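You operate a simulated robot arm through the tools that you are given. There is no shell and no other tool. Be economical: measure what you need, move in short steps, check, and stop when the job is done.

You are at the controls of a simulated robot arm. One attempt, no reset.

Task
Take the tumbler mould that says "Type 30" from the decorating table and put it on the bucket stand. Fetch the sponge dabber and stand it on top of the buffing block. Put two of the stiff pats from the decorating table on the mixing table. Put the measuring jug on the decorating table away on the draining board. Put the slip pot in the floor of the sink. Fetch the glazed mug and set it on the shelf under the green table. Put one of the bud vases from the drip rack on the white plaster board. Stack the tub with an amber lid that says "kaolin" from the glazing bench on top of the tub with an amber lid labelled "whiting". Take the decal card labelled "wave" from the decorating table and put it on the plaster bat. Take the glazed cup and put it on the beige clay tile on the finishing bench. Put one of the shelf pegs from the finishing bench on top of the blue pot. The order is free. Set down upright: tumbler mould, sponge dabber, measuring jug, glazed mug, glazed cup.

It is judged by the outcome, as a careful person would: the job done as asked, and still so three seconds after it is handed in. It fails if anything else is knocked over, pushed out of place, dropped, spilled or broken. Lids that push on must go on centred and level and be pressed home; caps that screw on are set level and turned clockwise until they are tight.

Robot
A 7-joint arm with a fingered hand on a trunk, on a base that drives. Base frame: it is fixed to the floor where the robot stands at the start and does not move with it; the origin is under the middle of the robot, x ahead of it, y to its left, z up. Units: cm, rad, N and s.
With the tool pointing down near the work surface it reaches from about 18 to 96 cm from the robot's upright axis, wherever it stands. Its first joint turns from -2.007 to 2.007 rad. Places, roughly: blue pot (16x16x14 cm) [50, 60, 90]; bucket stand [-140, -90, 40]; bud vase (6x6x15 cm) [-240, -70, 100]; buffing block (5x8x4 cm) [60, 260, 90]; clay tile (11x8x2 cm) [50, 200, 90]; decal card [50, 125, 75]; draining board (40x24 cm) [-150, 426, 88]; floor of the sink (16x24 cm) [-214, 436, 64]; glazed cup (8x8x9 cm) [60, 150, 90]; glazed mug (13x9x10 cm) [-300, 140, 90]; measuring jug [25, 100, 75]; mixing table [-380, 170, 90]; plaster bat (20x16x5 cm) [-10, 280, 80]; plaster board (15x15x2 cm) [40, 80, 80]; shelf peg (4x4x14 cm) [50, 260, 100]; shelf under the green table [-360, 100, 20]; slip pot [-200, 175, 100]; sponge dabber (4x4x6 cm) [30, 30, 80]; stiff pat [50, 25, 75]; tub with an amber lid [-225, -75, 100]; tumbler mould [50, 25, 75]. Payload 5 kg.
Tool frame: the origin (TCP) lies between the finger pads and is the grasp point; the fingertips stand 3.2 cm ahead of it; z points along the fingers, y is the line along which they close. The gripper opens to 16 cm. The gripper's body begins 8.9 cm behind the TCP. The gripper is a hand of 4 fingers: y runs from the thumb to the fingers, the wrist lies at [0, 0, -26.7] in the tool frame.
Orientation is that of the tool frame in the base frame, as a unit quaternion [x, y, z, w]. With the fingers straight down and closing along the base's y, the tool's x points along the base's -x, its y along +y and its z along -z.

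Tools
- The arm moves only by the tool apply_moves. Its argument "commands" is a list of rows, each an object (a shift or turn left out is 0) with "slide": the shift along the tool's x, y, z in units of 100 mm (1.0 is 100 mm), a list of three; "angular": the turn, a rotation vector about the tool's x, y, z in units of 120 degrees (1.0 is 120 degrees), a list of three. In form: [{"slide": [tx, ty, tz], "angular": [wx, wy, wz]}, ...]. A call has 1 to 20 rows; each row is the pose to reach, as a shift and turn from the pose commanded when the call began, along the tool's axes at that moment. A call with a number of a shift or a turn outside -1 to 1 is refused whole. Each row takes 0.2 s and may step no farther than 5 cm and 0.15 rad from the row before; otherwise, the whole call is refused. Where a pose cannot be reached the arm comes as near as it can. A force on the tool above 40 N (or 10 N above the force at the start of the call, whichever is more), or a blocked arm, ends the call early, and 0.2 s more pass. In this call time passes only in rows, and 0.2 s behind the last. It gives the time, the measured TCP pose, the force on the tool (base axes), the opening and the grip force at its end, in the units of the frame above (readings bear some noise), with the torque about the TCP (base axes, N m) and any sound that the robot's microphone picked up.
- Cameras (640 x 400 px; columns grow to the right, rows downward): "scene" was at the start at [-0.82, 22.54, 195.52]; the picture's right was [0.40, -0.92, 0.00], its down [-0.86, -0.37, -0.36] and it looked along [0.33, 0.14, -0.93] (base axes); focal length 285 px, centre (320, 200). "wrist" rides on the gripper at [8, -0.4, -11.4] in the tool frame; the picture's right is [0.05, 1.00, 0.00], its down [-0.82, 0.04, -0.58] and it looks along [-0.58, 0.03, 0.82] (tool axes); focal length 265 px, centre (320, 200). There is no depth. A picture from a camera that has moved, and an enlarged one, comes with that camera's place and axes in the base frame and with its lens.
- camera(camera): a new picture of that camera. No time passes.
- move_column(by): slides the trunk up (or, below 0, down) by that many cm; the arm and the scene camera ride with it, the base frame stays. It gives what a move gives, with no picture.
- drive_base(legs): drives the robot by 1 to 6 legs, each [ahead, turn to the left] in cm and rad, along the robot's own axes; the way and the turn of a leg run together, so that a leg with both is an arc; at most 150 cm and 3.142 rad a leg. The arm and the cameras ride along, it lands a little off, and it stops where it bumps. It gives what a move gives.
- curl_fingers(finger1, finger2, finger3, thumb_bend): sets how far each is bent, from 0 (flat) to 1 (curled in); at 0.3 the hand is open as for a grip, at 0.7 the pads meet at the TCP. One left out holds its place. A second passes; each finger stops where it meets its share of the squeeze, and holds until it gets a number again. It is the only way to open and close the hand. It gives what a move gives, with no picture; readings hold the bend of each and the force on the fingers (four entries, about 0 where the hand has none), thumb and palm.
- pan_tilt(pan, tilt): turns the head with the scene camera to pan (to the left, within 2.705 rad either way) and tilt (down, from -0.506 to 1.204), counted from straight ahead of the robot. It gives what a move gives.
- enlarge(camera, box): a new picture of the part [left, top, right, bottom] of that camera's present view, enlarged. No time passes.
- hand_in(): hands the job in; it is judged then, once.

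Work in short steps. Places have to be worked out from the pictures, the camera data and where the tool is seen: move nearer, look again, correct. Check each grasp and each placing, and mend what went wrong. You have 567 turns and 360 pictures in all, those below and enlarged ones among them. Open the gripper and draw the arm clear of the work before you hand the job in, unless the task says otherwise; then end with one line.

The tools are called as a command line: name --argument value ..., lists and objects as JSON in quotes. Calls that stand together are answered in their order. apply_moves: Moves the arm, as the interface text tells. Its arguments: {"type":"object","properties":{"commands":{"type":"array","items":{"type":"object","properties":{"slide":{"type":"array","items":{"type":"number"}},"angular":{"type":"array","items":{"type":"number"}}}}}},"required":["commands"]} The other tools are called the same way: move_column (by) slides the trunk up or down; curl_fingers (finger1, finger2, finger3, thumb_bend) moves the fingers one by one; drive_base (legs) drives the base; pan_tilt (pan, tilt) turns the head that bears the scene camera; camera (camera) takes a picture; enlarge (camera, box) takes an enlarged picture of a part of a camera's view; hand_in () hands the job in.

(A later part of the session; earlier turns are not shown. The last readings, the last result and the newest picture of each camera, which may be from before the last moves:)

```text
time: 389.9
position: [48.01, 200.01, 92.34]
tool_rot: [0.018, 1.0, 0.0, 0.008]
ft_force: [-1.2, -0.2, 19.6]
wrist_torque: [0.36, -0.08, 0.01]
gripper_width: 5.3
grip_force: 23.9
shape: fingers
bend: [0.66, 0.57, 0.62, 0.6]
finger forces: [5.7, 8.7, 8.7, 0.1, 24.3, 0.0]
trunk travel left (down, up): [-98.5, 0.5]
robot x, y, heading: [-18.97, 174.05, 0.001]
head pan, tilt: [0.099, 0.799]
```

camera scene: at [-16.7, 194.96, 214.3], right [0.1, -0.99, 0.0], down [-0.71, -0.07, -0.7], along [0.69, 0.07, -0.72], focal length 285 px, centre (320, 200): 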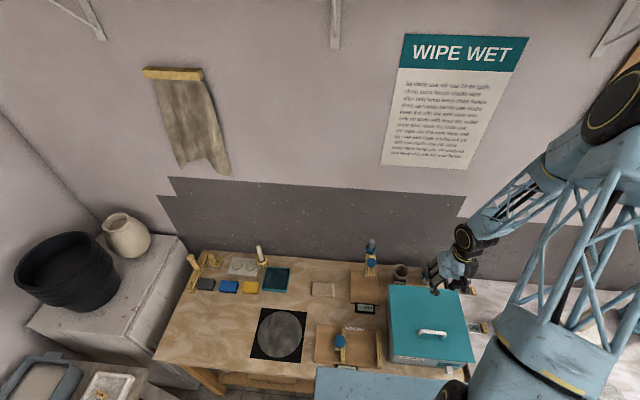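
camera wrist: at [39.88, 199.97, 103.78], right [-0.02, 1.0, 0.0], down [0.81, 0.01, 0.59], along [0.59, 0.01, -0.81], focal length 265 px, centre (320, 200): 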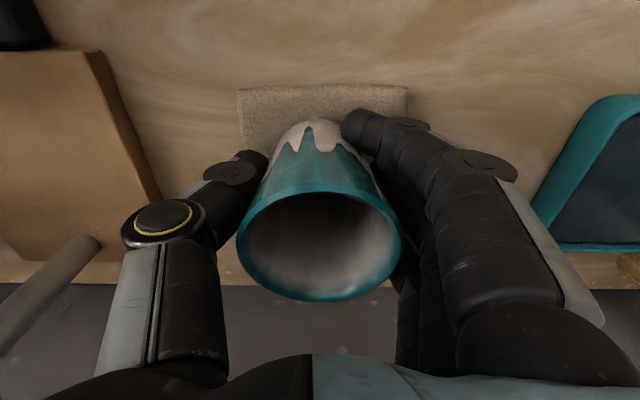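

Contact. Ease, release, and rise.

apply_moves --commands '[{"slide": [0, 0, -0.02]}]'

curl_fingers --finger1 0.48 --finger2 0.48 --finger3 0.48 --thumb_bend 0.48

apply_moves --commands '[{"slide": [0, 0, -0.2]}, {"slide": [0, 0, -0.5]}, {"slide": [0, 0, -1]}]'

camera --camera "wrist"

```text
time: 390.3
position: [47.9, 200.16, 92.43]
tool_rot: [0.018, 1.0, -0.001, 0.007]
ft_force: [1.7, 0.5, 12.4]
wrist_torque: [0.32, -0.17, -0.03]
gripper_width: 5.3
grip_force: 23.9
shape: fingers
bend: [0.66, 0.57, 0.62, 0.6]
finger forces: [5.3, 8.8, 9.7, 0.0, 23.9, 0.1]
trunk travel left (down, up): [-98.5, 0.5]
robot x, y, heading: [-18.98, 173.98, 0.0]
head pan, tilt: [0.099, 0.799]
```

```text
time: 391.3
position: [47.93, 200.07, 92.32]
tool_rot: [0.017, 1.0, -0.001, 0.008]
ft_force: [0.8, 0.5, 0.6]
wrist_torque: [-0.01, 0.03, 0.04]
gripper_width: 9.85
grip_force: 0.0
shape: fingers
bend: [0.48, 0.48, 0.48, 0.48]
finger forces: [0.0, 0.0, 0.0, 0.1, 0.1, 0.0]
trunk travel left (down, up): [-98.5, 0.5]
robot x, y, heading: [-18.97, 174.4, -0.003]
head pan, tilt: [0.099, 0.799]
```

```text
time: 392.1
position: [47.6, 200.09, 102.52]
tool_rot: [0.018, 1.0, -0.001, 0.006]
ft_force: [-0.6, 0.5, 0.5]
wrist_torque: [0.01, -0.03, 0.02]
gripper_width: 9.84
grip_force: 0.1
shape: fingers
bend: [0.48, 0.48, 0.48, 0.48]
finger forces: [0.0, 0.0, 0.0, 0.0, 0.1, 0.1]
trunk travel left (down, up): [-98.5, 0.5]
robot x, y, heading: [-18.81, 174.08, -0.001]
head pan, tilt: [0.099, 0.799]
```

```text
187 pictures are left
camera wrist: at [39.48, 199.95, 113.71], right [-0.02, 1.0, 0.0], down [0.81, 0.01, 0.59], along [0.59, 0.01, -0.81], focal length 265 px, centre (320, 200)
```

wrist: 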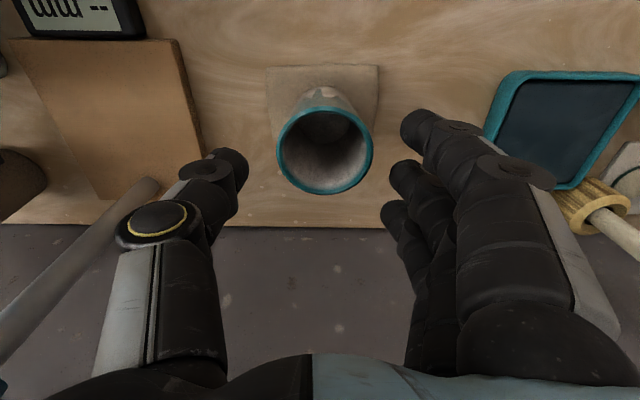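

Cup is upright on the tile. Next the measuring jug on the decorating table.

apply_moves --commands '[{"slide": [0.3, 0, -0.35]}, {"slide": [0.6, 0, -0.7]}, {"slide": [1, 0, -1]}]'

drive_base --legs '[[-33, 0], [0, -1.571], [88, 0], [0, 1.571]]'

pan_tilt --pan 0.1 --tilt 0.9

camera --camera "scene"

camera --camera "wrist"

```text
time: 392.9
position: [37.34, 200.55, 112.55]
tool_rot: [0.017, 1.0, -0.002, 0.008]
ft_force: [-0.8, -0.2, 0.8]
wrist_torque: [-0.01, -0.02, 0.03]
gripper_width: 9.86
grip_force: 0.1
shape: fingers
bend: [0.48, 0.48, 0.48, 0.48]
finger forces: [0.0, 0.0, 0.0, 0.0, 0.1, 0.0]
trunk travel left (down, up): [-98.5, 0.5]
robot x, y, heading: [-19.08, 173.74, 0.001]
head pan, tilt: [0.099, 0.799]
```

```text
time: 406.8
position: [6.73, 111.05, 112.3]
tool_rot: [0.029, 1.0, -0.001, 0.007]
ft_force: [0.4, -0.3, 0.5]
wrist_torque: [-0.02, -0.01, -0.04]
gripper_width: 9.85
grip_force: 0.0
shape: fingers
bend: [0.48, 0.48, 0.48, 0.48]
finger forces: [0.0, 0.0, 0.0, 0.1, 0.0, 0.0]
trunk travel left (down, up): [-98.5, 0.5]
robot x, y, heading: [-50.32, 85.7, -0.023]
head pan, tilt: [0.099, 0.799]
```

```text
time: 407.5
position: [6.82, 111.06, 112.25]
tool_rot: [0.029, 1.0, -0.001, 0.007]
ft_force: [0.0, 0.1, 0.5]
wrist_torque: [0.0, 0.02, -0.01]
gripper_width: 9.85
grip_force: 0.1
shape: fingers
bend: [0.48, 0.48, 0.48, 0.48]
finger forces: [0.0, 0.0, 0.0, 0.0, 0.0, 0.0]
trunk travel left (down, up): [-98.5, 0.5]
robot x, y, heading: [-50.1, 85.52, -0.023]
head pan, tilt: [0.099, 0.901]
```

```text
186 pictures are left
camera scene: at [-48.4, 106.58, 213.51], right [0.08, -1.0, 0.0], down [-0.78, -0.06, -0.62], along [0.62, 0.05, -0.78], focal length 285 px, centre (320, 200)
```

scene: 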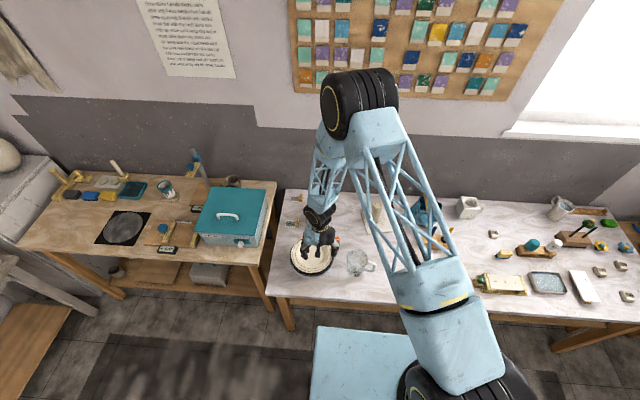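

```text
185 pictures are left
camera wrist: at [-1.32, 111.07, 123.64], right [0.01, 1.0, 0.0], down [0.81, 0.0, 0.59], along [0.59, -0.01, -0.81], focal length 265 px, centre (320, 200)
```

wrist: 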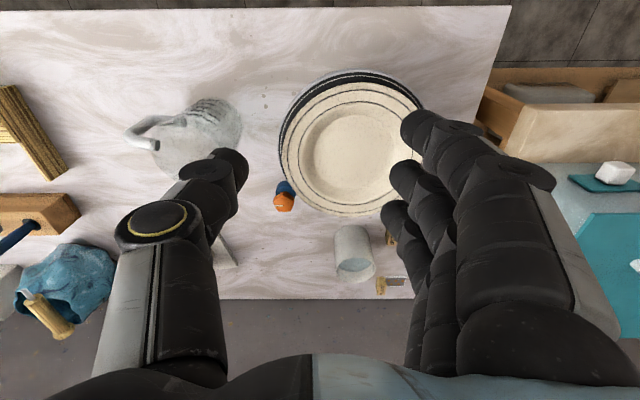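

apply_moves --commands '[{"slide": [0, -0.4, 0]}, {"slide": [0, -0.8, 0]}, {"slide": [0, -1, 0]}]'

apply_moves --commands '[{"slide": [0, -0.4, 0]}, {"slide": [0, -0.7, 0]}]'

camera --camera "wrist"

enlarge --camera "scene" --box '[290, 200, 450, 300]'

```text
time: 408.3
position: [6.32, 100.82, 112.38]
tool_rot: [0.03, 1.0, -0.002, 0.007]
ft_force: [-0.7, -0.9, 0.2]
wrist_torque: [0.0, 0.0, 0.02]
gripper_width: 9.88
grip_force: 0.2
shape: fingers
bend: [0.48, 0.48, 0.48, 0.48]
finger forces: [0.0, 0.0, 0.0, 0.0, 0.0, 0.0]
trunk travel left (down, up): [-98.5, 0.5]
robot x, y, heading: [-50.35, 85.53, -0.022]
head pan, tilt: [0.099, 0.901]
```

```text
time: 408.9
position: [5.9, 93.85, 112.35]
tool_rot: [0.029, 1.0, -0.001, 0.007]
ft_force: [0.8, -0.2, -0.6]
wrist_torque: [-0.01, 0.01, 0.0]
gripper_width: 9.86
grip_force: 0.0
shape: fingers
bend: [0.48, 0.48, 0.48, 0.48]
finger forces: [0.0, 0.0, 0.0, 0.0, 0.0, 0.0]
trunk travel left (down, up): [-98.5, 0.5]
robot x, y, heading: [-50.76, 85.44, -0.018]
head pan, tilt: [0.099, 0.901]
```

```text
184 pictures are left
camera wrist: at [-2.24, 94.04, 123.65], right [0.01, 1.0, 0.0], down [0.81, 0.0, 0.59], along [0.59, -0.01, -0.81], focal length 265 px, centre (320, 200)
```

wrist: 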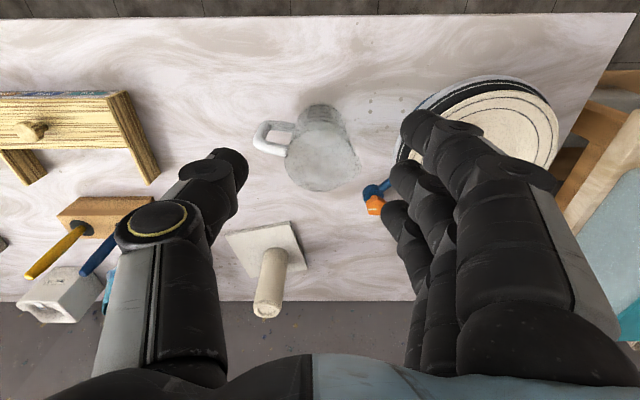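

```text
4.00 times, centred on (370, 250) of scene
camera zoom: at [-48.43, 106.57, 213.51], right [0.08, -1.0, 0.0], down [-0.78, -0.06, -0.62], along [0.62, 0.05, -0.78], focal length 1139 px, centre (120, 0)
```

zoom: 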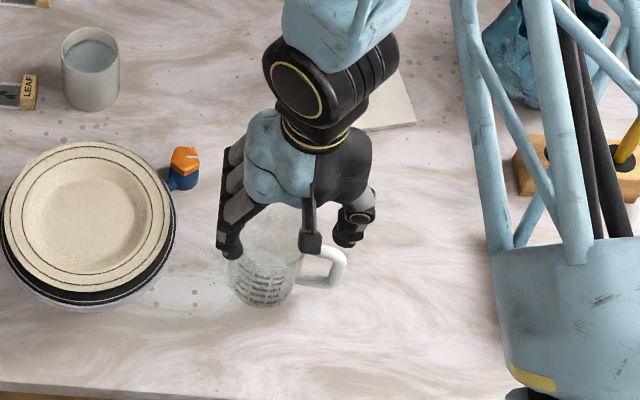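

Jug centre ≈(12,93.5), rim z≈96, handle toward −y. I rotate the hand 90° to grip across x.

apply_moves --commands '[{"angular": [0, 0, 0.07]}, {"angular": [0, 0, 0.14]}, {"slide": [-0.1, 0, 0], "angular": [0, 0, 0.21]}, {"slide": [-0.2, 0, 0], "angular": [0, 0, 0.28]}, {"slide": [-0.3, 0, 0], "angular": [0, 0, 0.35]}, {"slide": [-0.4, 0, 0], "angular": [0, 0, 0.42]}, {"slide": [-0.5, 0, 0], "angular": [0, 0, 0.49]}, {"slide": [-0.6, 0, 0], "angular": [0, 0, 0.56]}, {"slide": [-0.6, 0, 0], "angular": [0, 0, 0.63]}, {"slide": [-0.6, 0, 0], "angular": [0, 0, 0.7]}, {"slide": [-0.6, 0, 0], "angular": [0, 0, 0.735]}]'

curl_fingers --finger1 0.42 --finger2 0.42 --finger3 0.42 --thumb_bend 0.42

camera --camera "wrist"

```text
time: 411.3
position: [11.74, 93.57, 112.48]
tool_rot: [0.718, 0.696, 0.005, 0.006]
ft_force: [-0.3, 0.2, 0.2]
wrist_torque: [0.01, -0.02, -0.01]
gripper_width: 9.88
grip_force: 0.0
shape: fingers
bend: [0.48, 0.48, 0.48, 0.48]
finger forces: [0.0, 0.0, 0.0, 0.0, 0.0, 0.1]
trunk travel left (down, up): [-98.5, 0.5]
robot x, y, heading: [-50.38, 85.57, -0.022]
head pan, tilt: [0.099, 0.901]
```

```text
time: 412.3
position: [11.78, 93.61, 112.5]
tool_rot: [0.716, 0.698, 0.005, 0.007]
ft_force: [0.1, -0.3, -0.2]
wrist_torque: [0.01, 0.02, -0.04]
gripper_width: 12.26
grip_force: 0.0
shape: fingers
bend: [0.42, 0.42, 0.42, 0.42]
finger forces: [0.1, 0.1, 0.0, 0.0, 0.0, 0.0]
trunk travel left (down, up): [-98.5, 0.5]
robot x, y, heading: [-50.42, 86.0, -0.022]
head pan, tilt: [0.099, 0.901]
```

```text
182 pictures are left
camera wrist: at [11.5, 101.72, 123.87], right [1.0, 0.03, 0.01], down [0.01, -0.81, 0.58], along [0.03, -0.58, -0.81], focal length 265 px, centre (320, 200)
```

wrist: 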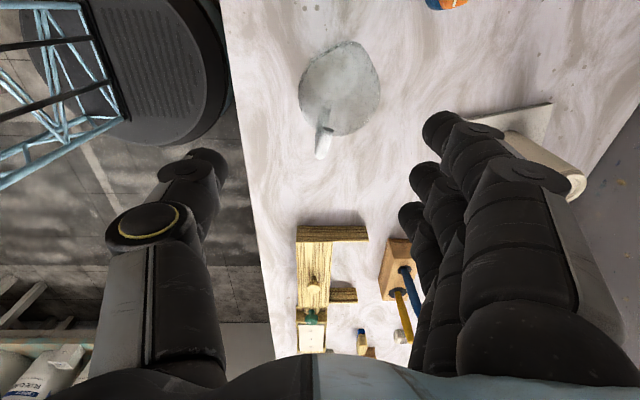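

Triangulated rim centre ≈(14.6,94.1), z≈91.3. Align and descend.

apply_moves --commands '[{"slide": [0.03, 0.15, 0.3]}, {"slide": [0.058, 0.28, 0.6]}, {"slide": [0.058, 0.28, 1.0]}]'

apply_moves --commands '[{"slide": [0, 0, 0.4]}, {"slide": [0, 0, 0.6]}]'

camera --camera "wrist"

```text
time: 413.1
position: [14.96, 93.99, 102.42]
tool_rot: [0.716, 0.699, 0.004, 0.005]
ft_force: [1.8, -0.9, -0.4]
wrist_torque: [0.02, 0.08, -0.04]
gripper_width: 12.28
grip_force: 0.0
shape: fingers
bend: [0.42, 0.42, 0.42, 0.42]
finger forces: [0.1, 0.0, 0.1, 0.0, 0.0, 0.0]
trunk travel left (down, up): [-98.5, 0.5]
robot x, y, heading: [-50.85, 85.52, -0.023]
head pan, tilt: [0.099, 0.901]
```

```text
time: 413.7
position: [14.69, 94.01, 96.39]
tool_rot: [0.717, 0.697, 0.004, 0.005]
ft_force: [-0.3, -0.2, 1.0]
wrist_torque: [0.0, 0.01, 0.01]
gripper_width: 12.28
grip_force: 0.2
shape: fingers
bend: [0.42, 0.42, 0.42, 0.42]
finger forces: [0.0, 0.0, 0.1, 0.0, 0.0, 0.1]
trunk travel left (down, up): [-98.5, 0.5]
robot x, y, heading: [-50.0, 85.9, -0.021]
head pan, tilt: [0.099, 0.901]
```

```text
181 pictures are left
camera wrist: at [14.44, 102.11, 107.78], right [1.0, 0.03, 0.01], down [0.01, -0.81, 0.58], along [0.03, -0.58, -0.81], focal length 265 px, centre (320, 200)
```

wrist: 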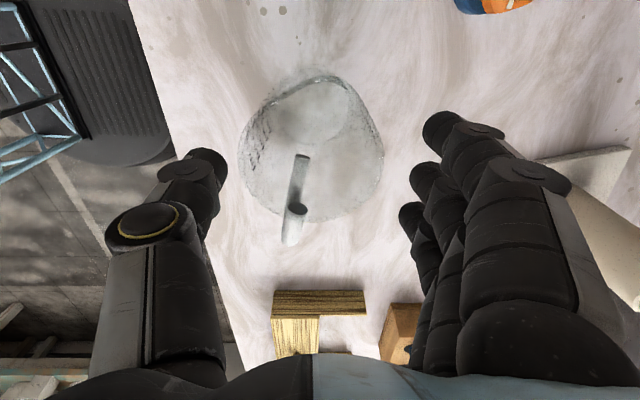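

apply_moves --commands '[{"slide": [0, -0.03, 0.3]}, {"slide": [0, -0.03, 0.6]}, {"slide": [0, -0.03, 0.9]}]'

camera --camera "wrist"

```text
time: 414.5
position: [14.69, 94.07, 87.51]
tool_rot: [0.716, 0.698, 0.006, 0.007]
ft_force: [0.1, 0.6, 5.6]
wrist_torque: [-0.04, 0.06, -0.01]
gripper_width: 12.45
grip_force: 4.9
shape: fingers
bend: [0.42, 0.42, 0.42, 0.42]
finger forces: [0.0, 2.5, 2.3, 0.0, 4.6, 0.2]
trunk travel left (down, up): [-98.5, 0.5]
robot x, y, heading: [-50.25, 85.37, -0.022]
head pan, tilt: [0.099, 0.901]
```

```text
180 pictures are left
camera wrist: at [14.38, 102.19, 98.96], right [1.0, 0.03, 0.02], down [0.01, -0.81, 0.58], along [0.03, -0.58, -0.81], focal length 265 px, centre (320, 200)
```

wrist: 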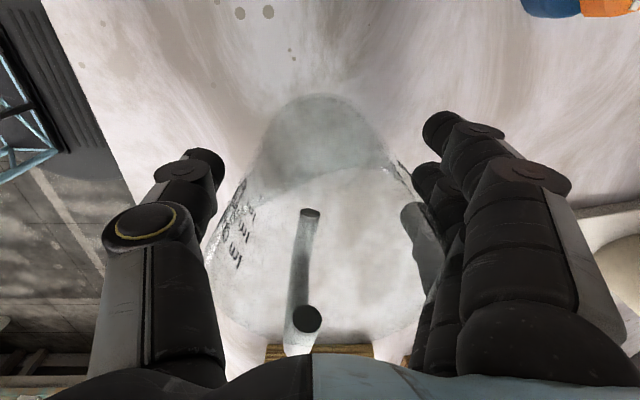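

Pads already touch the flared jug on both sides. Close and lift slightly.

curl_fingers --finger1 0.65 --finger2 0.65 --finger3 0.65 --thumb_bend 0.65

apply_moves --commands '[{"slide": [0, 0, -0.1]}, {"slide": [0, 0, -0.3]}]'

camera --camera "wrist"

enlarge --camera "scene" --box '[290, 200, 450, 300]'

```text
time: 415.5
position: [14.68, 94.04, 87.45]
tool_rot: [0.716, 0.698, 0.005, 0.005]
ft_force: [4.0, 0.0, 10.9]
wrist_torque: [-0.02, -0.24, -0.04]
gripper_width: 8.0
grip_force: 33.0
shape: fingers
bend: [0.56, 0.58, 0.59, 0.59]
finger forces: [6.6, 14.8, 14.3, 0.0, 30.0, 0.1]
trunk travel left (down, up): [-98.5, 0.5]
robot x, y, heading: [-50.4, 85.7, -0.024]
head pan, tilt: [0.099, 0.901]
```

```text
time: 416.1
position: [14.54, 94.06, 90.51]
tool_rot: [0.716, 0.698, 0.004, 0.006]
ft_force: [-0.3, 0.4, -1.8]
wrist_torque: [-0.01, -0.04, 0.0]
gripper_width: 8.01
grip_force: 30.5
shape: fingers
bend: [0.56, 0.58, 0.59, 0.59]
finger forces: [6.3, 12.8, 12.7, 0.0, 29.9, 0.1]
trunk travel left (down, up): [-98.5, 0.5]
robot x, y, heading: [-50.24, 85.68, -0.02]
head pan, tilt: [0.099, 0.901]
```

```text
179 pictures are left
camera wrist: at [14.28, 102.11, 101.93], right [1.0, 0.03, 0.01], down [0.01, -0.81, 0.58], along [0.03, -0.58, -0.81], focal length 265 px, centre (320, 200)
```

wrist: 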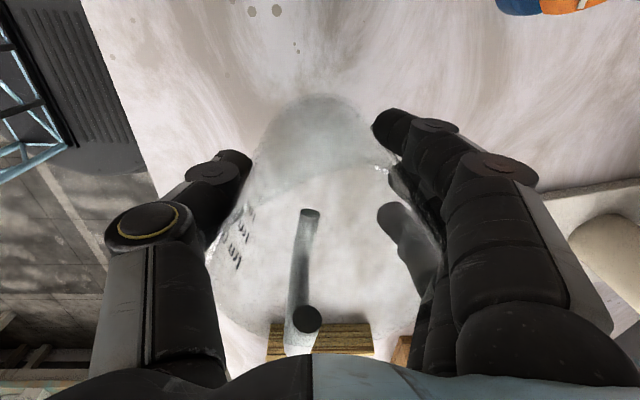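

```text
4.00 times, centred on (370, 250) of scene
camera zoom: at [-48.44, 106.56, 213.5], right [0.08, -1.0, 0.0], down [-0.78, -0.06, -0.62], along [0.62, 0.05, -0.78], focal length 1139 px, centre (120, 0)
```

zoom: 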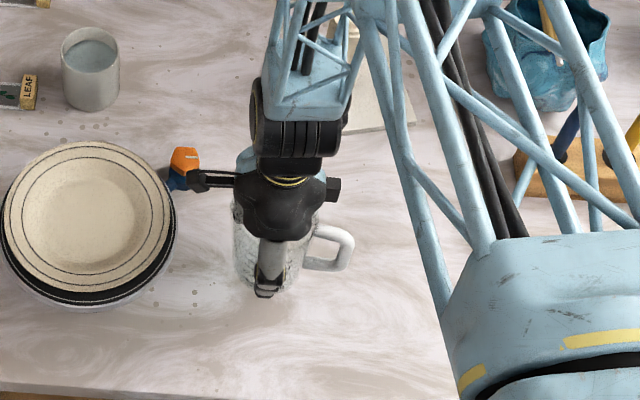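

Jug held (light). I lift it high, retract the arm, and drive north toward the sink area.

apply_moves --commands '[{"slide": [0, 0, -0.4]}, {"slide": [0, 0, -0.8]}, {"slide": [0, 0, -1]}]'

apply_moves --commands '[{"slide": [0, -0.2, -0.4]}, {"slide": [0, -0.5, -0.7]}, {"slide": [0, -0.9, -0.9]}]'

apply_moves --commands '[{"slide": [0, -0.4, -0.2]}, {"slide": [0, -0.8, -0.4]}, {"slide": [0, -1, -0.5]}]'

drive_base --legs '[[0, 1.593], [100, 0], [66, 0]]'

pan_tilt --pan 0.7 --tilt 0.6

camera --camera "scene"

```text
time: 416.9
position: [14.44, 94.14, 100.55]
tool_rot: [0.716, 0.698, 0.005, 0.006]
ft_force: [-0.1, 0.2, -0.3]
wrist_torque: [0.01, 0.01, 0.02]
gripper_width: 7.99
grip_force: 30.4
shape: fingers
bend: [0.56, 0.58, 0.59, 0.59]
finger forces: [6.3, 12.8, 12.8, 0.1, 29.4, 0.0]
trunk travel left (down, up): [-98.5, 0.5]
robot x, y, heading: [-50.25, 85.56, -0.017]
head pan, tilt: [0.099, 0.901]
```

```text
time: 417.7
position: [5.23, 94.33, 109.27]
tool_rot: [0.716, 0.698, 0.004, 0.006]
ft_force: [-0.5, -0.5, -1.3]
wrist_torque: [0.02, -0.02, -0.02]
gripper_width: 8.01
grip_force: 30.7
shape: fingers
bend: [0.56, 0.58, 0.59, 0.59]
finger forces: [6.5, 12.5, 12.5, 0.0, 29.1, 0.0]
trunk travel left (down, up): [-98.5, 0.5]
robot x, y, heading: [-50.51, 85.34, -0.022]
head pan, tilt: [0.099, 0.901]
```

```text
time: 418.5
position: [-5.23, 94.74, 114.12]
tool_rot: [0.717, 0.697, 0.005, 0.006]
ft_force: [-0.3, -0.5, -1.1]
wrist_torque: [0.02, -0.01, 0.01]
gripper_width: 7.99
grip_force: 29.9
shape: fingers
bend: [0.56, 0.58, 0.59, 0.59]
finger forces: [6.5, 12.4, 12.6, 0.1, 28.8, 0.0]
trunk travel left (down, up): [-98.5, 0.5]
robot x, y, heading: [-50.62, 85.35, -0.02]
head pan, tilt: [0.099, 0.901]
```

```text
time: 430.4
position: [-59.11, 289.88, 114.13]
tool_rot: [0.006, 1.0, 0.008, 0.0]
ft_force: [0.0, -0.6, -1.1]
wrist_torque: [0.04, 0.01, 0.01]
gripper_width: 7.95
grip_force: 27.9
shape: fingers
bend: [0.56, 0.58, 0.59, 0.59]
finger forces: [6.8, 11.6, 11.8, 0.0, 26.6, 0.1]
trunk travel left (down, up): [-98.5, 0.5]
robot x, y, heading: [-49.25, 244.43, 1.563]
head pan, tilt: [0.099, 0.901]
stopped in leg 3: the robot was blocked; the commanded pose is now the measured one
```

```text
time: 431.4
position: [-59.09, 289.9, 114.27]
tool_rot: [0.007, 1.0, 0.008, 0.001]
ft_force: [-0.1, 0.3, -1.7]
wrist_torque: [0.0, 0.02, 0.02]
gripper_width: 7.96
grip_force: 28.8
shape: fingers
bend: [0.56, 0.58, 0.59, 0.59]
finger forces: [6.8, 11.6, 11.8, 0.0, 26.6, 0.1]
trunk travel left (down, up): [-98.5, 0.5]
robot x, y, heading: [-49.56, 244.73, 1.565]
head pan, tilt: [0.7, 0.6]
```

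```text
177 pictures are left
camera scene: at [-75.46, 245.3, 215.99], right [0.77, 0.64, 0.0], down [0.36, -0.43, -0.83], along [-0.53, 0.64, -0.56], focal length 285 px, centre (320, 200)
```

scene: 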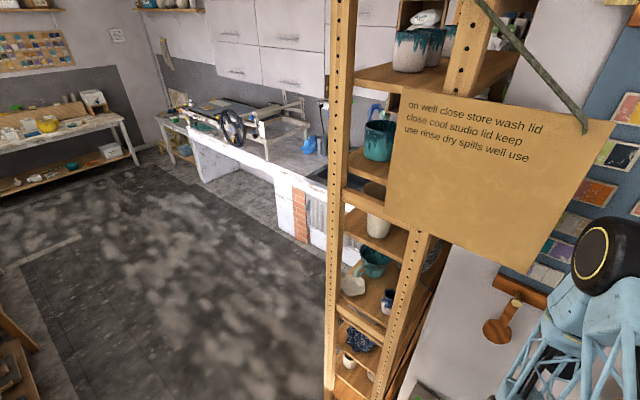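

Bumped the wash table edge at y≈244. I back off a little, turn west and drive along the aisle.

drive_base --legs '[[-8, 0], [0, 1.571]]'

pan_tilt --pan 0.3 --tilt 0.9

camera --camera "scene"

pan_tilt --pan -0.6 --tilt 0.9

camera --camera "scene"

```text
time: 436.2
position: [-95.14, 227.1, 114.26]
tool_rot: [-0.7, 0.714, 0.006, -0.005]
ft_force: [-0.3, 0.0, -0.8]
wrist_torque: [-0.07, 0.01, -0.02]
gripper_width: 7.92
grip_force: 27.2
shape: fingers
bend: [0.56, 0.58, 0.6, 0.59]
finger forces: [6.9, 10.9, 11.1, 0.0, 24.8, 0.1]
trunk travel left (down, up): [-98.5, 0.5]
robot x, y, heading: [-49.8, 236.39, 3.131]
head pan, tilt: [0.7, 0.6]
```

```text
time: 437.1
position: [-95.04, 227.12, 114.12]
tool_rot: [-0.7, 0.714, 0.006, -0.004]
ft_force: [-0.4, -0.3, -1.1]
wrist_torque: [-0.01, 0.02, 0.0]
gripper_width: 7.95
grip_force: 26.8
shape: fingers
bend: [0.56, 0.58, 0.6, 0.59]
finger forces: [6.9, 10.8, 11.4, 0.0, 24.7, 0.1]
trunk travel left (down, up): [-98.5, 0.5]
robot x, y, heading: [-49.86, 236.54, 3.126]
head pan, tilt: [0.3, 0.901]
```

```text
176 pictures are left
camera scene: at [-51.06, 213.81, 213.51], right [-0.28, 0.96, 0.0], down [0.75, 0.22, -0.62], along [-0.6, -0.18, -0.78], focal length 285 px, centre (320, 200)
```

scene: 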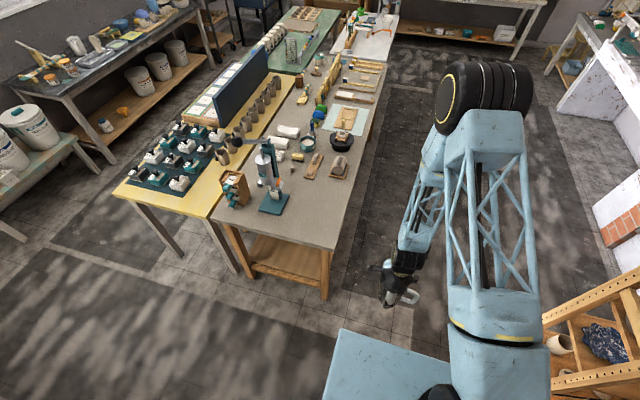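

```text
time: 438.3
position: [-95.03, 227.05, 114.09]
tool_rot: [-0.7, 0.714, 0.007, -0.004]
ft_force: [-0.7, 0.1, -1.7]
wrist_torque: [-0.04, -0.01, -0.02]
gripper_width: 7.92
grip_force: 27.0
shape: fingers
bend: [0.56, 0.58, 0.6, 0.59]
finger forces: [6.9, 10.9, 11.3, 0.0, 24.7, 0.1]
trunk travel left (down, up): [-98.5, 0.5]
robot x, y, heading: [-49.85, 236.52, 3.13]
head pan, tilt: [-0.6, 0.901]
```

```text
175 pictures are left
camera scene: at [-49.99, 220.3, 213.51], right [0.58, 0.82, 0.0], down [0.64, -0.45, -0.62], along [-0.51, 0.36, -0.78], focal length 285 px, centre (320, 200)
```

scene: 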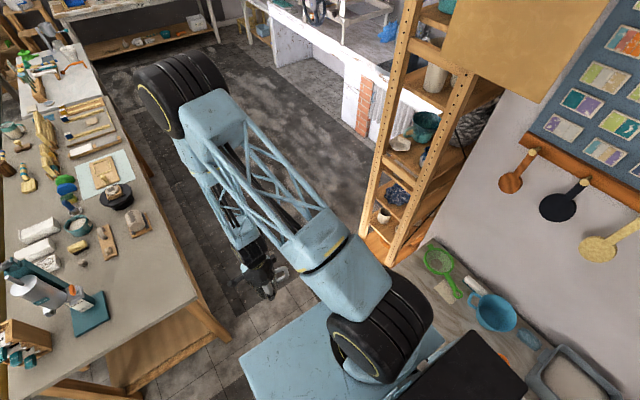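

Corridor is clear between the grey table (y<195) and the ladder shelf (y>325). I drive west and turn to face the sink.

drive_base --legs '[[0, -0.12], [112, 0], [0, -1.44]]'

pan_tilt --pan 0.0 --tilt 0.7

camera --camera "scene"

```text
time: 441.5
position: [-122.54, 238.86, 114.21]
tool_rot: [-0.641, 0.768, 0.006, -0.006]
ft_force: [-0.4, 0.8, -0.8]
wrist_torque: [-0.05, -0.03, 0.06]
gripper_width: 7.92
grip_force: 26.9
shape: fingers
bend: [0.56, 0.58, 0.6, 0.59]
finger forces: [7.3, 10.9, 11.3, 0.1, 24.1, 0.0]
trunk travel left (down, up): [-98.5, 0.5]
robot x, y, heading: [-76.43, 239.42, 2.835]
head pan, tilt: [-0.6, 0.901]
stopped in leg 2: the robot was blocked; the commanded pose is now the measured one
```

```text
time: 442.5
position: [-122.22, 238.33, 114.17]
tool_rot: [-0.641, 0.768, 0.006, -0.004]
ft_force: [0.0, -0.1, -0.7]
wrist_torque: [0.02, 0.0, 0.0]
gripper_width: 7.91
grip_force: 27.1
shape: fingers
bend: [0.56, 0.58, 0.6, 0.59]
finger forces: [7.4, 10.6, 11.4, 0.1, 24.2, 0.1]
trunk travel left (down, up): [-98.5, 0.5]
robot x, y, heading: [-76.03, 239.93, 2.832]
head pan, tilt: [0.0, 0.7]
```

```text
174 pictures are left
camera scene: at [-84.7, 220.78, 215.11], right [0.3, 0.95, 0.0], down [0.61, -0.2, -0.76], along [-0.73, 0.23, -0.64], focal length 285 px, centre (320, 200)
```

scene: 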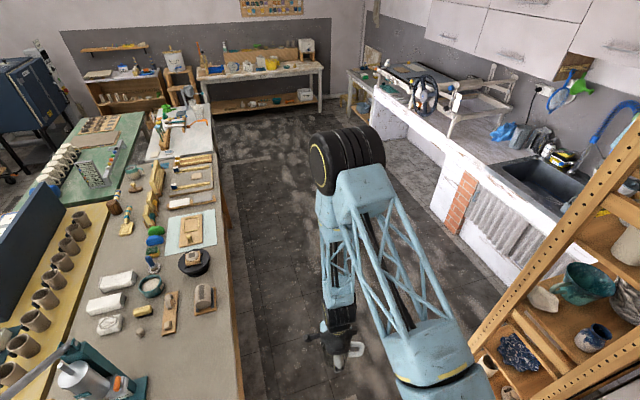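

Blocked by the wash table's corner on my right. I back a bit, straighten west, and continue at y≈234.

drive_base --legs '[[-12, 0], [0, 0.34], [75, 0]]'

```text
time: 448.5
position: [-183.78, 216.58, 114.12]
tool_rot: [0.762, -0.647, -0.005, 0.005]
ft_force: [-0.2, -0.9, -1.4]
wrist_torque: [-0.02, 0.02, -0.01]
gripper_width: 7.88
grip_force: 26.4
shape: fingers
bend: [0.56, 0.58, 0.6, 0.59]
finger forces: [7.3, 10.5, 11.3, 0.0, 23.8, 0.0]
trunk travel left (down, up): [-98.5, 0.5]
robot x, y, heading: [-140.69, 233.46, -3.11]
head pan, tilt: [0.0, 0.7]
```

drive_base --legs '[[36, 0], [0, -1.602]]'

pan_tilt --pan 0.0 --tilt 0.6

camera --camera "scene"

```text
time: 454.7
position: [-193.17, 275.45, 114.08]
tool_rot: [-0.076, 0.997, 0.008, 0.001]
ft_force: [0.6, -0.6, -0.8]
wrist_torque: [0.0, 0.02, -0.01]
gripper_width: 7.86
grip_force: 24.8
shape: fingers
bend: [0.56, 0.58, 0.6, 0.59]
finger forces: [7.5, 10.3, 10.9, 0.0, 22.5, 0.0]
trunk travel left (down, up): [-98.5, 0.5]
robot x, y, heading: [-176.9, 232.18, 1.601]
head pan, tilt: [0.0, 0.7]
```

```text
time: 455.4
position: [-193.34, 275.46, 114.29]
tool_rot: [-0.078, 0.997, 0.007, 0.001]
ft_force: [-0.7, 0.4, -1.4]
wrist_torque: [0.0, 0.0, 0.01]
gripper_width: 7.87
grip_force: 25.1
shape: fingers
bend: [0.56, 0.58, 0.6, 0.59]
finger forces: [7.5, 10.2, 11.0, 0.1, 22.6, 0.0]
trunk travel left (down, up): [-98.5, 0.5]
robot x, y, heading: [-176.82, 232.07, 1.598]
head pan, tilt: [0.0, 0.6]
```

```text
173 pictures are left
camera scene: at [-197.22, 234.35, 215.98], right [1.0, 0.03, 0.0], down [0.02, -0.57, -0.82], along [-0.02, 0.82, -0.57], focal length 285 px, centre (320, 200)
```

scene: 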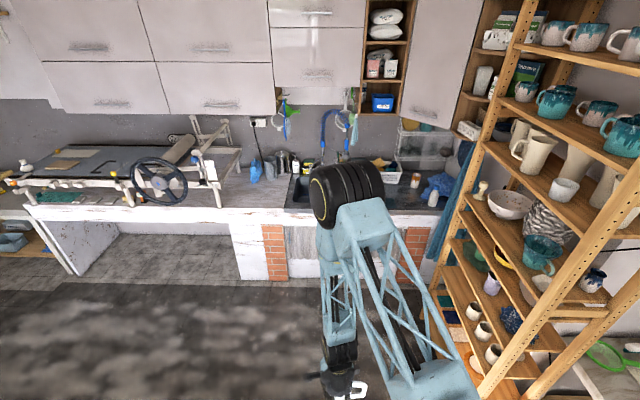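

drive_base --legs '[[0, -0.028], [108, 0]]'

pan_tilt --pan -0.2 --tilt 0.8

camera --camera "scene"

camera --camera "wrist"

```text
time: 461.3
position: [-192.76, 384.2, 114.21]
tool_rot: [-0.067, 0.998, 0.008, 0.0]
ft_force: [-0.4, -0.1, -1.8]
wrist_torque: [-0.01, 0.01, 0.01]
gripper_width: 7.87
grip_force: 25.4
shape: fingers
bend: [0.56, 0.58, 0.6, 0.59]
finger forces: [7.5, 10.2, 10.9, 0.0, 22.5, 0.0]
trunk travel left (down, up): [-98.5, 0.5]
robot x, y, heading: [-177.39, 340.56, 1.576]
head pan, tilt: [0.0, 0.6]
```

```text
time: 462.0
position: [-192.74, 384.2, 114.2]
tool_rot: [-0.067, 0.998, 0.008, -0.001]
ft_force: [-0.1, -0.3, -0.6]
wrist_torque: [0.01, 0.03, 0.0]
gripper_width: 7.88
grip_force: 25.7
shape: fingers
bend: [0.56, 0.58, 0.6, 0.59]
finger forces: [7.4, 10.2, 10.9, 0.0, 22.5, 0.1]
trunk travel left (down, up): [-98.5, 0.5]
robot x, y, heading: [-177.27, 340.39, 1.578]
head pan, tilt: [-0.201, 0.799]
```

```text
172 pictures are left
camera scene: at [-195.93, 342.41, 214.3], right [0.98, -0.19, 0.0], down [-0.14, -0.7, -0.7], along [0.13, 0.68, -0.72], focal length 285 px, centre (320, 200)
```

scene: 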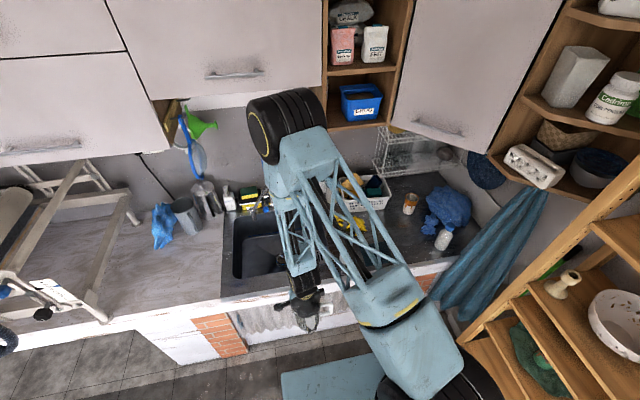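

```text
171 pictures are left
camera wrist: at [-200.51, 382.58, 125.6], right [-0.19, 0.98, 0.02], down [0.8, 0.14, 0.58], along [0.57, 0.12, -0.81], focal length 265 px, centre (320, 200)
```

wrist: 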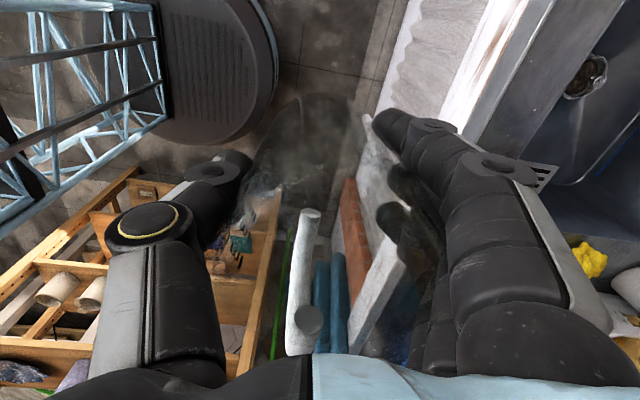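

enlarge --camera "scene" --box '[220, 150, 480, 310]'

```text
2.46 times, centred on (350, 230) of scene
camera zoom: at [-195.93, 342.41, 214.3], right [0.98, -0.19, 0.0], down [-0.14, -0.7, -0.7], along [0.13, 0.68, -0.72], focal length 701 px, centre (246, 126)
```

zoom: 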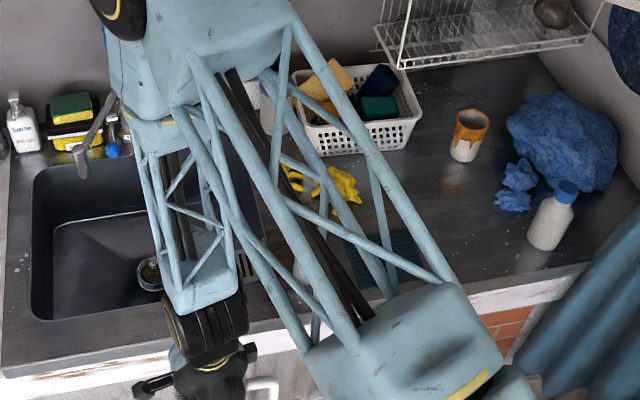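

drive_base --legs '[[17, 0]]'

apply_moves --commands '[{"slide": [-0.4, 0, 0]}, {"slide": [-0.8, 0, 0]}, {"slide": [-1, 0, 0]}]'

apply_moves --commands '[{"slide": [-0.4, 0, 0]}, {"slide": [-0.8, 0, 0]}, {"slide": [-1, 0, 0]}]'

apply_moves --commands '[{"slide": [-0.4, 0, 0]}, {"slide": [-0.8, 0, 0]}, {"slide": [-1, 0, 0]}]'

camera --camera "wrist"

camera --camera "scene"

```text
time: 463.5
position: [-193.01, 401.47, 114.05]
tool_rot: [-0.069, 0.998, 0.007, 0.0]
ft_force: [-0.6, 0.3, -1.5]
wrist_torque: [-0.08, 0.06, -0.01]
gripper_width: 7.89
grip_force: 25.8
shape: fingers
bend: [0.56, 0.58, 0.6, 0.59]
finger forces: [7.5, 10.2, 10.9, 0.1, 22.6, 0.0]
trunk travel left (down, up): [-98.5, 0.5]
robot x, y, heading: [-177.26, 357.93, 1.581]
head pan, tilt: [-0.201, 0.799]
```

```text
time: 464.3
position: [-183.01, 402.94, 114.09]
tool_rot: [-0.069, 0.998, 0.008, -0.001]
ft_force: [-0.6, 0.6, -0.3]
wrist_torque: [-0.01, 0.07, -0.02]
gripper_width: 7.85
grip_force: 25.6
shape: fingers
bend: [0.56, 0.58, 0.6, 0.59]
finger forces: [7.7, 10.1, 10.9, 0.0, 22.3, 0.1]
trunk travel left (down, up): [-98.5, 0.5]
robot x, y, heading: [-177.31, 357.91, 1.581]
head pan, tilt: [-0.201, 0.799]
```

```text
time: 465.1
position: [-172.96, 404.13, 114.32]
tool_rot: [-0.069, 0.998, 0.008, 0.0]
ft_force: [0.1, 0.3, -1.1]
wrist_torque: [-0.02, 0.03, 0.01]
gripper_width: 7.83
grip_force: 25.4
shape: fingers
bend: [0.56, 0.58, 0.6, 0.59]
finger forces: [7.8, 10.0, 10.9, 0.1, 22.1, 0.0]
trunk travel left (down, up): [-98.5, 0.5]
robot x, y, heading: [-177.13, 357.7, 1.581]
head pan, tilt: [-0.201, 0.799]
```

```text
time: 465.9
position: [-163.11, 405.46, 114.28]
tool_rot: [-0.068, 0.998, 0.008, -0.001]
ft_force: [0.1, -0.5, -1.5]
wrist_torque: [-0.02, 0.04, 0.04]
gripper_width: 7.84
grip_force: 25.8
shape: fingers
bend: [0.56, 0.58, 0.6, 0.59]
finger forces: [7.9, 10.0, 11.0, 0.0, 21.9, 0.0]
trunk travel left (down, up): [-98.5, 0.5]
robot x, y, heading: [-177.23, 358.04, 1.584]
head pan, tilt: [-0.201, 0.799]
```

```text
169 pictures are left
camera wrist: at [-170.88, 403.77, 125.72], right [-0.19, 0.98, 0.02], down [0.8, 0.15, 0.58], along [0.57, 0.12, -0.82], focal length 265 px, centre (320, 200)
```

wrist: 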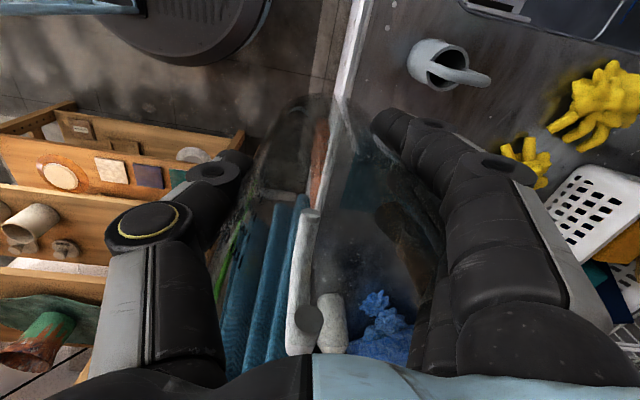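

```text
168 pictures are left
camera scene: at [-195.89, 359.55, 214.32], right [0.98, -0.19, 0.0], down [-0.14, -0.7, -0.7], along [0.13, 0.68, -0.72], focal length 285 px, centre (320, 200)
```

scene: 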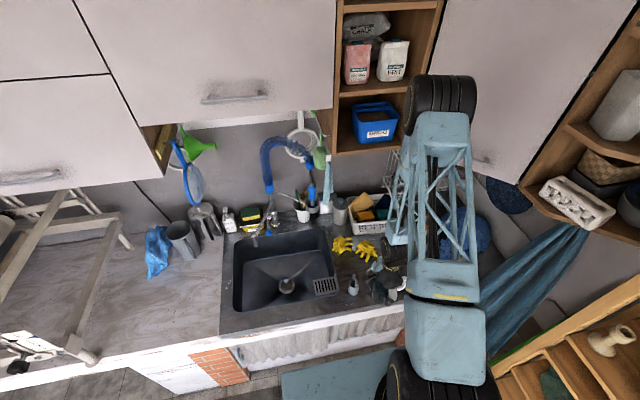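

enlarge --camera "scene" --box '[220, 200, 420, 320]'

enlarge --camera "wrist" --box '[340, 0, 640, 200]'

```text
3.20 times, centred on (320, 260) of scene
camera zoom: at [-195.89, 359.55, 214.32], right [0.98, -0.19, 0.0], down [-0.14, -0.7, -0.7], along [0.13, 0.68, -0.72], focal length 912 px, centre (320, 8)
```

zoom: 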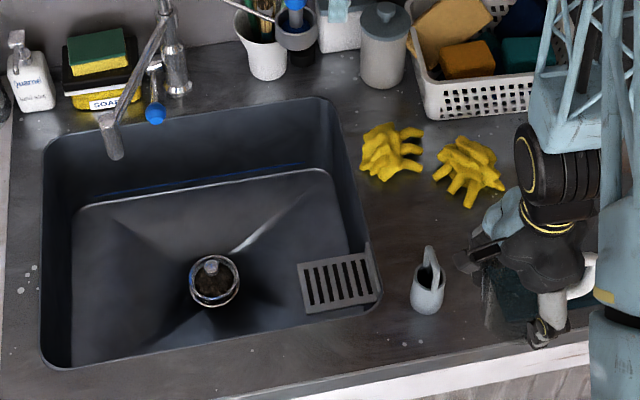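

```text
2.00 times, centred on (490, 100) of wrist
camera zoom: at [-170.88, 403.77, 125.72], right [-0.19, 0.98, 0.02], down [0.8, 0.15, 0.58], along [0.57, 0.12, -0.82], focal length 531 px, centre (-20, 400)
```

zoom: 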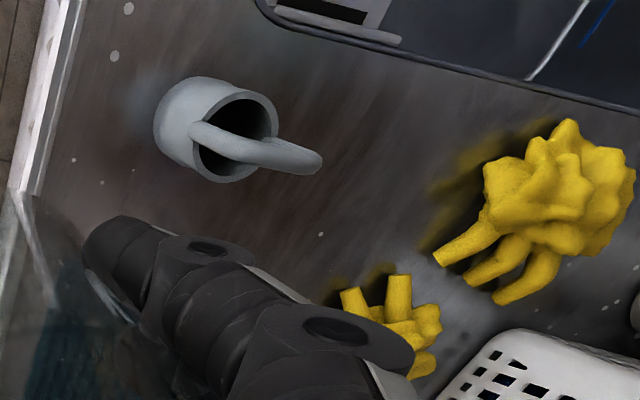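

I place the jug at the free area ≈(-142,423), clear of the small pourer and gloves.

apply_moves --commands '[{"slide": [-0.38, 0.24, 0]}, {"slide": [-0.773, 0.483, 0]}]'

apply_moves --commands '[{"slide": [-0.38, 0.24, 0]}, {"slide": [-0.773, 0.483, 0]}]'

apply_moves --commands '[{"slide": [-0.38, 0.24, 0.1]}, {"slide": [-0.773, 0.483, 0.3]}]'

camera --camera "wrist"

pan_tilt --pan -0.5 --tilt 0.8

camera --camera "scene"

```text
time: 466.5
position: [-156.25, 411.4, 114.43]
tool_rot: [-0.068, 0.998, 0.008, -0.001]
ft_force: [0.3, 0.2, -1.1]
wrist_torque: [0.0, 0.05, 0.0]
gripper_width: 7.85
grip_force: 25.6
shape: fingers
bend: [0.56, 0.58, 0.6, 0.59]
finger forces: [7.9, 9.9, 11.0, 0.0, 22.0, 0.0]
trunk travel left (down, up): [-98.5, 0.5]
robot x, y, heading: [-177.61, 357.48, 1.585]
head pan, tilt: [-0.201, 0.799]
```

```text
time: 467.1
position: [-149.28, 417.19, 114.44]
tool_rot: [-0.069, 0.998, 0.006, 0.0]
ft_force: [-0.6, -0.3, -1.2]
wrist_torque: [-0.02, 0.01, -0.03]
gripper_width: 7.84
grip_force: 25.2
shape: fingers
bend: [0.56, 0.58, 0.6, 0.59]
finger forces: [8.2, 9.9, 11.0, 0.0, 21.8, 0.0]
trunk travel left (down, up): [-98.5, 0.5]
robot x, y, heading: [-177.47, 357.99, 1.578]
head pan, tilt: [-0.201, 0.799]
```

```text
refused: row 2 steps farther than a row can; nothing moved
```

```text
165 pictures are left
camera wrist: at [-157.06, 415.55, 125.87], right [-0.19, 0.98, 0.01], down [0.8, 0.15, 0.58], along [0.57, 0.12, -0.82], focal length 265 px, centre (320, 200)
```

wrist: 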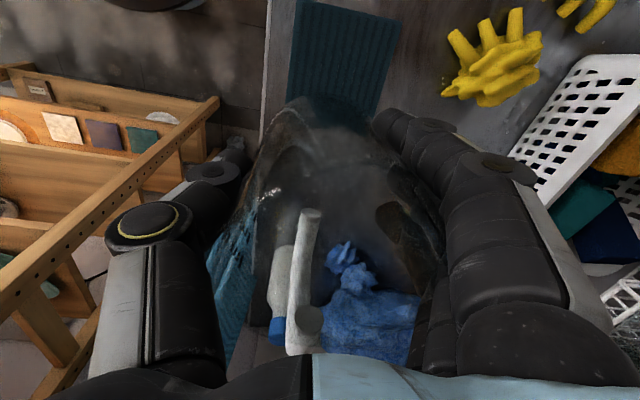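

```text
time: 467.9
position: [-149.37, 417.34, 114.48]
tool_rot: [-0.069, 0.998, 0.008, 0.001]
ft_force: [-0.8, 0.3, -1.6]
wrist_torque: [-0.01, 0.01, 0.03]
gripper_width: 7.82
grip_force: 25.6
shape: fingers
bend: [0.56, 0.58, 0.6, 0.59]
finger forces: [8.0, 9.9, 11.0, 0.0, 21.7, 0.0]
trunk travel left (down, up): [-98.5, 0.5]
robot x, y, heading: [-177.35, 357.81, 1.579]
head pan, tilt: [-0.499, 0.799]
```

```text
164 pictures are left
camera scene: at [-193.73, 358.77, 214.31], right [0.88, -0.47, 0.0], down [-0.34, -0.63, -0.7], along [0.33, 0.62, -0.72], focal length 285 px, centre (320, 200)
```

scene: 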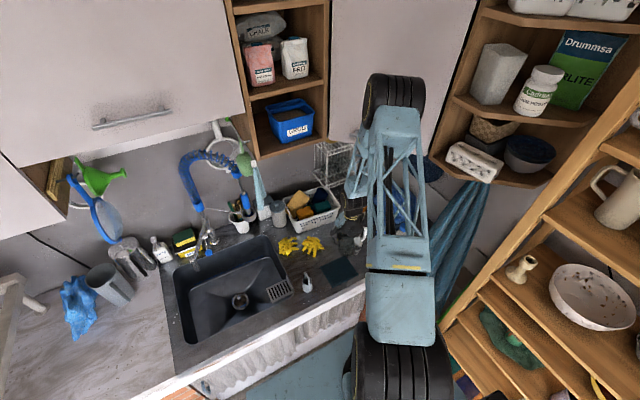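

A rubber mat spans x≈-161..-145; I'll set the jug beside it at ≈(-138.5,421.5), still within the draining board.

apply_moves --commands '[{"slide": [-0.4, 0.1, 0]}, {"slide": [-0.8, 0.2, 0]}, {"slide": [-1, 0.28, 0]}]'

apply_moves --commands '[{"slide": [-0.1, 0, 0.3]}, {"slide": [-0.1, 0, 0.7]}, {"slide": [-0.1, 0, 0.9]}]'

camera --camera "wrist"

enlarge --camera "scene" --box '[280, 200, 440, 310]'

```text
time: 468.7
position: [-139.73, 421.44, 114.49]
tool_rot: [-0.068, 0.998, 0.008, 0.0]
ft_force: [-0.1, 0.1, -1.9]
wrist_torque: [0.0, 0.05, 0.02]
gripper_width: 7.82
grip_force: 25.5
shape: fingers
bend: [0.57, 0.58, 0.6, 0.59]
finger forces: [8.2, 9.8, 11.0, 0.1, 21.6, 0.1]
trunk travel left (down, up): [-98.5, 0.5]
robot x, y, heading: [-177.41, 357.79, 1.585]
head pan, tilt: [-0.499, 0.799]
```

```text
time: 469.5
position: [-138.8, 421.59, 105.36]
tool_rot: [-0.069, 0.998, 0.009, 0.0]
ft_force: [0.7, 0.3, -1.9]
wrist_torque: [-0.01, 0.03, 0.01]
gripper_width: 7.83
grip_force: 25.3
shape: fingers
bend: [0.57, 0.58, 0.6, 0.59]
finger forces: [8.2, 9.7, 10.9, 0.0, 21.6, 0.1]
trunk travel left (down, up): [-98.5, 0.5]
robot x, y, heading: [-177.24, 357.79, 1.586]
head pan, tilt: [-0.499, 0.799]
```

```text
163 pictures are left
camera wrist: at [-146.61, 419.95, 116.81], right [-0.19, 0.98, 0.02], down [0.8, 0.14, 0.58], along [0.57, 0.12, -0.81], focal length 265 px, centre (320, 200)
```

wrist: 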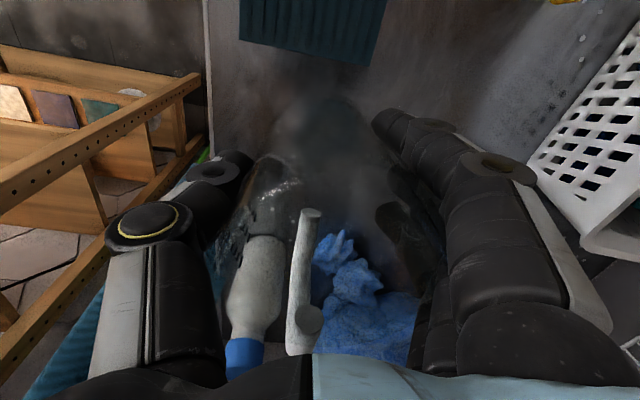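

```text
3.64 times, centred on (360, 255) of scene
camera zoom: at [-193.65, 358.78, 214.32], right [0.88, -0.47, 0.0], down [-0.34, -0.63, -0.7], along [0.33, 0.62, -0.72], focal length 1036 px, centre (174, 0)
```

zoom: 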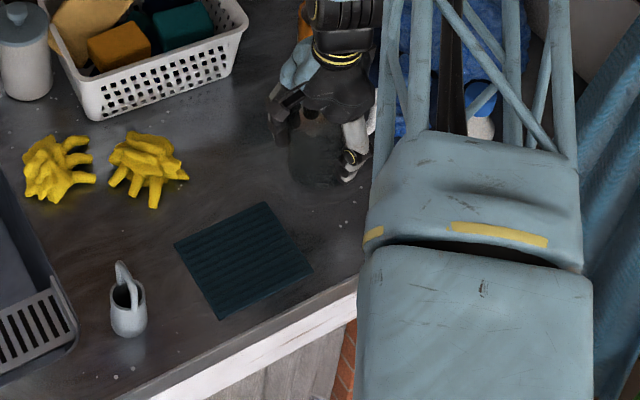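

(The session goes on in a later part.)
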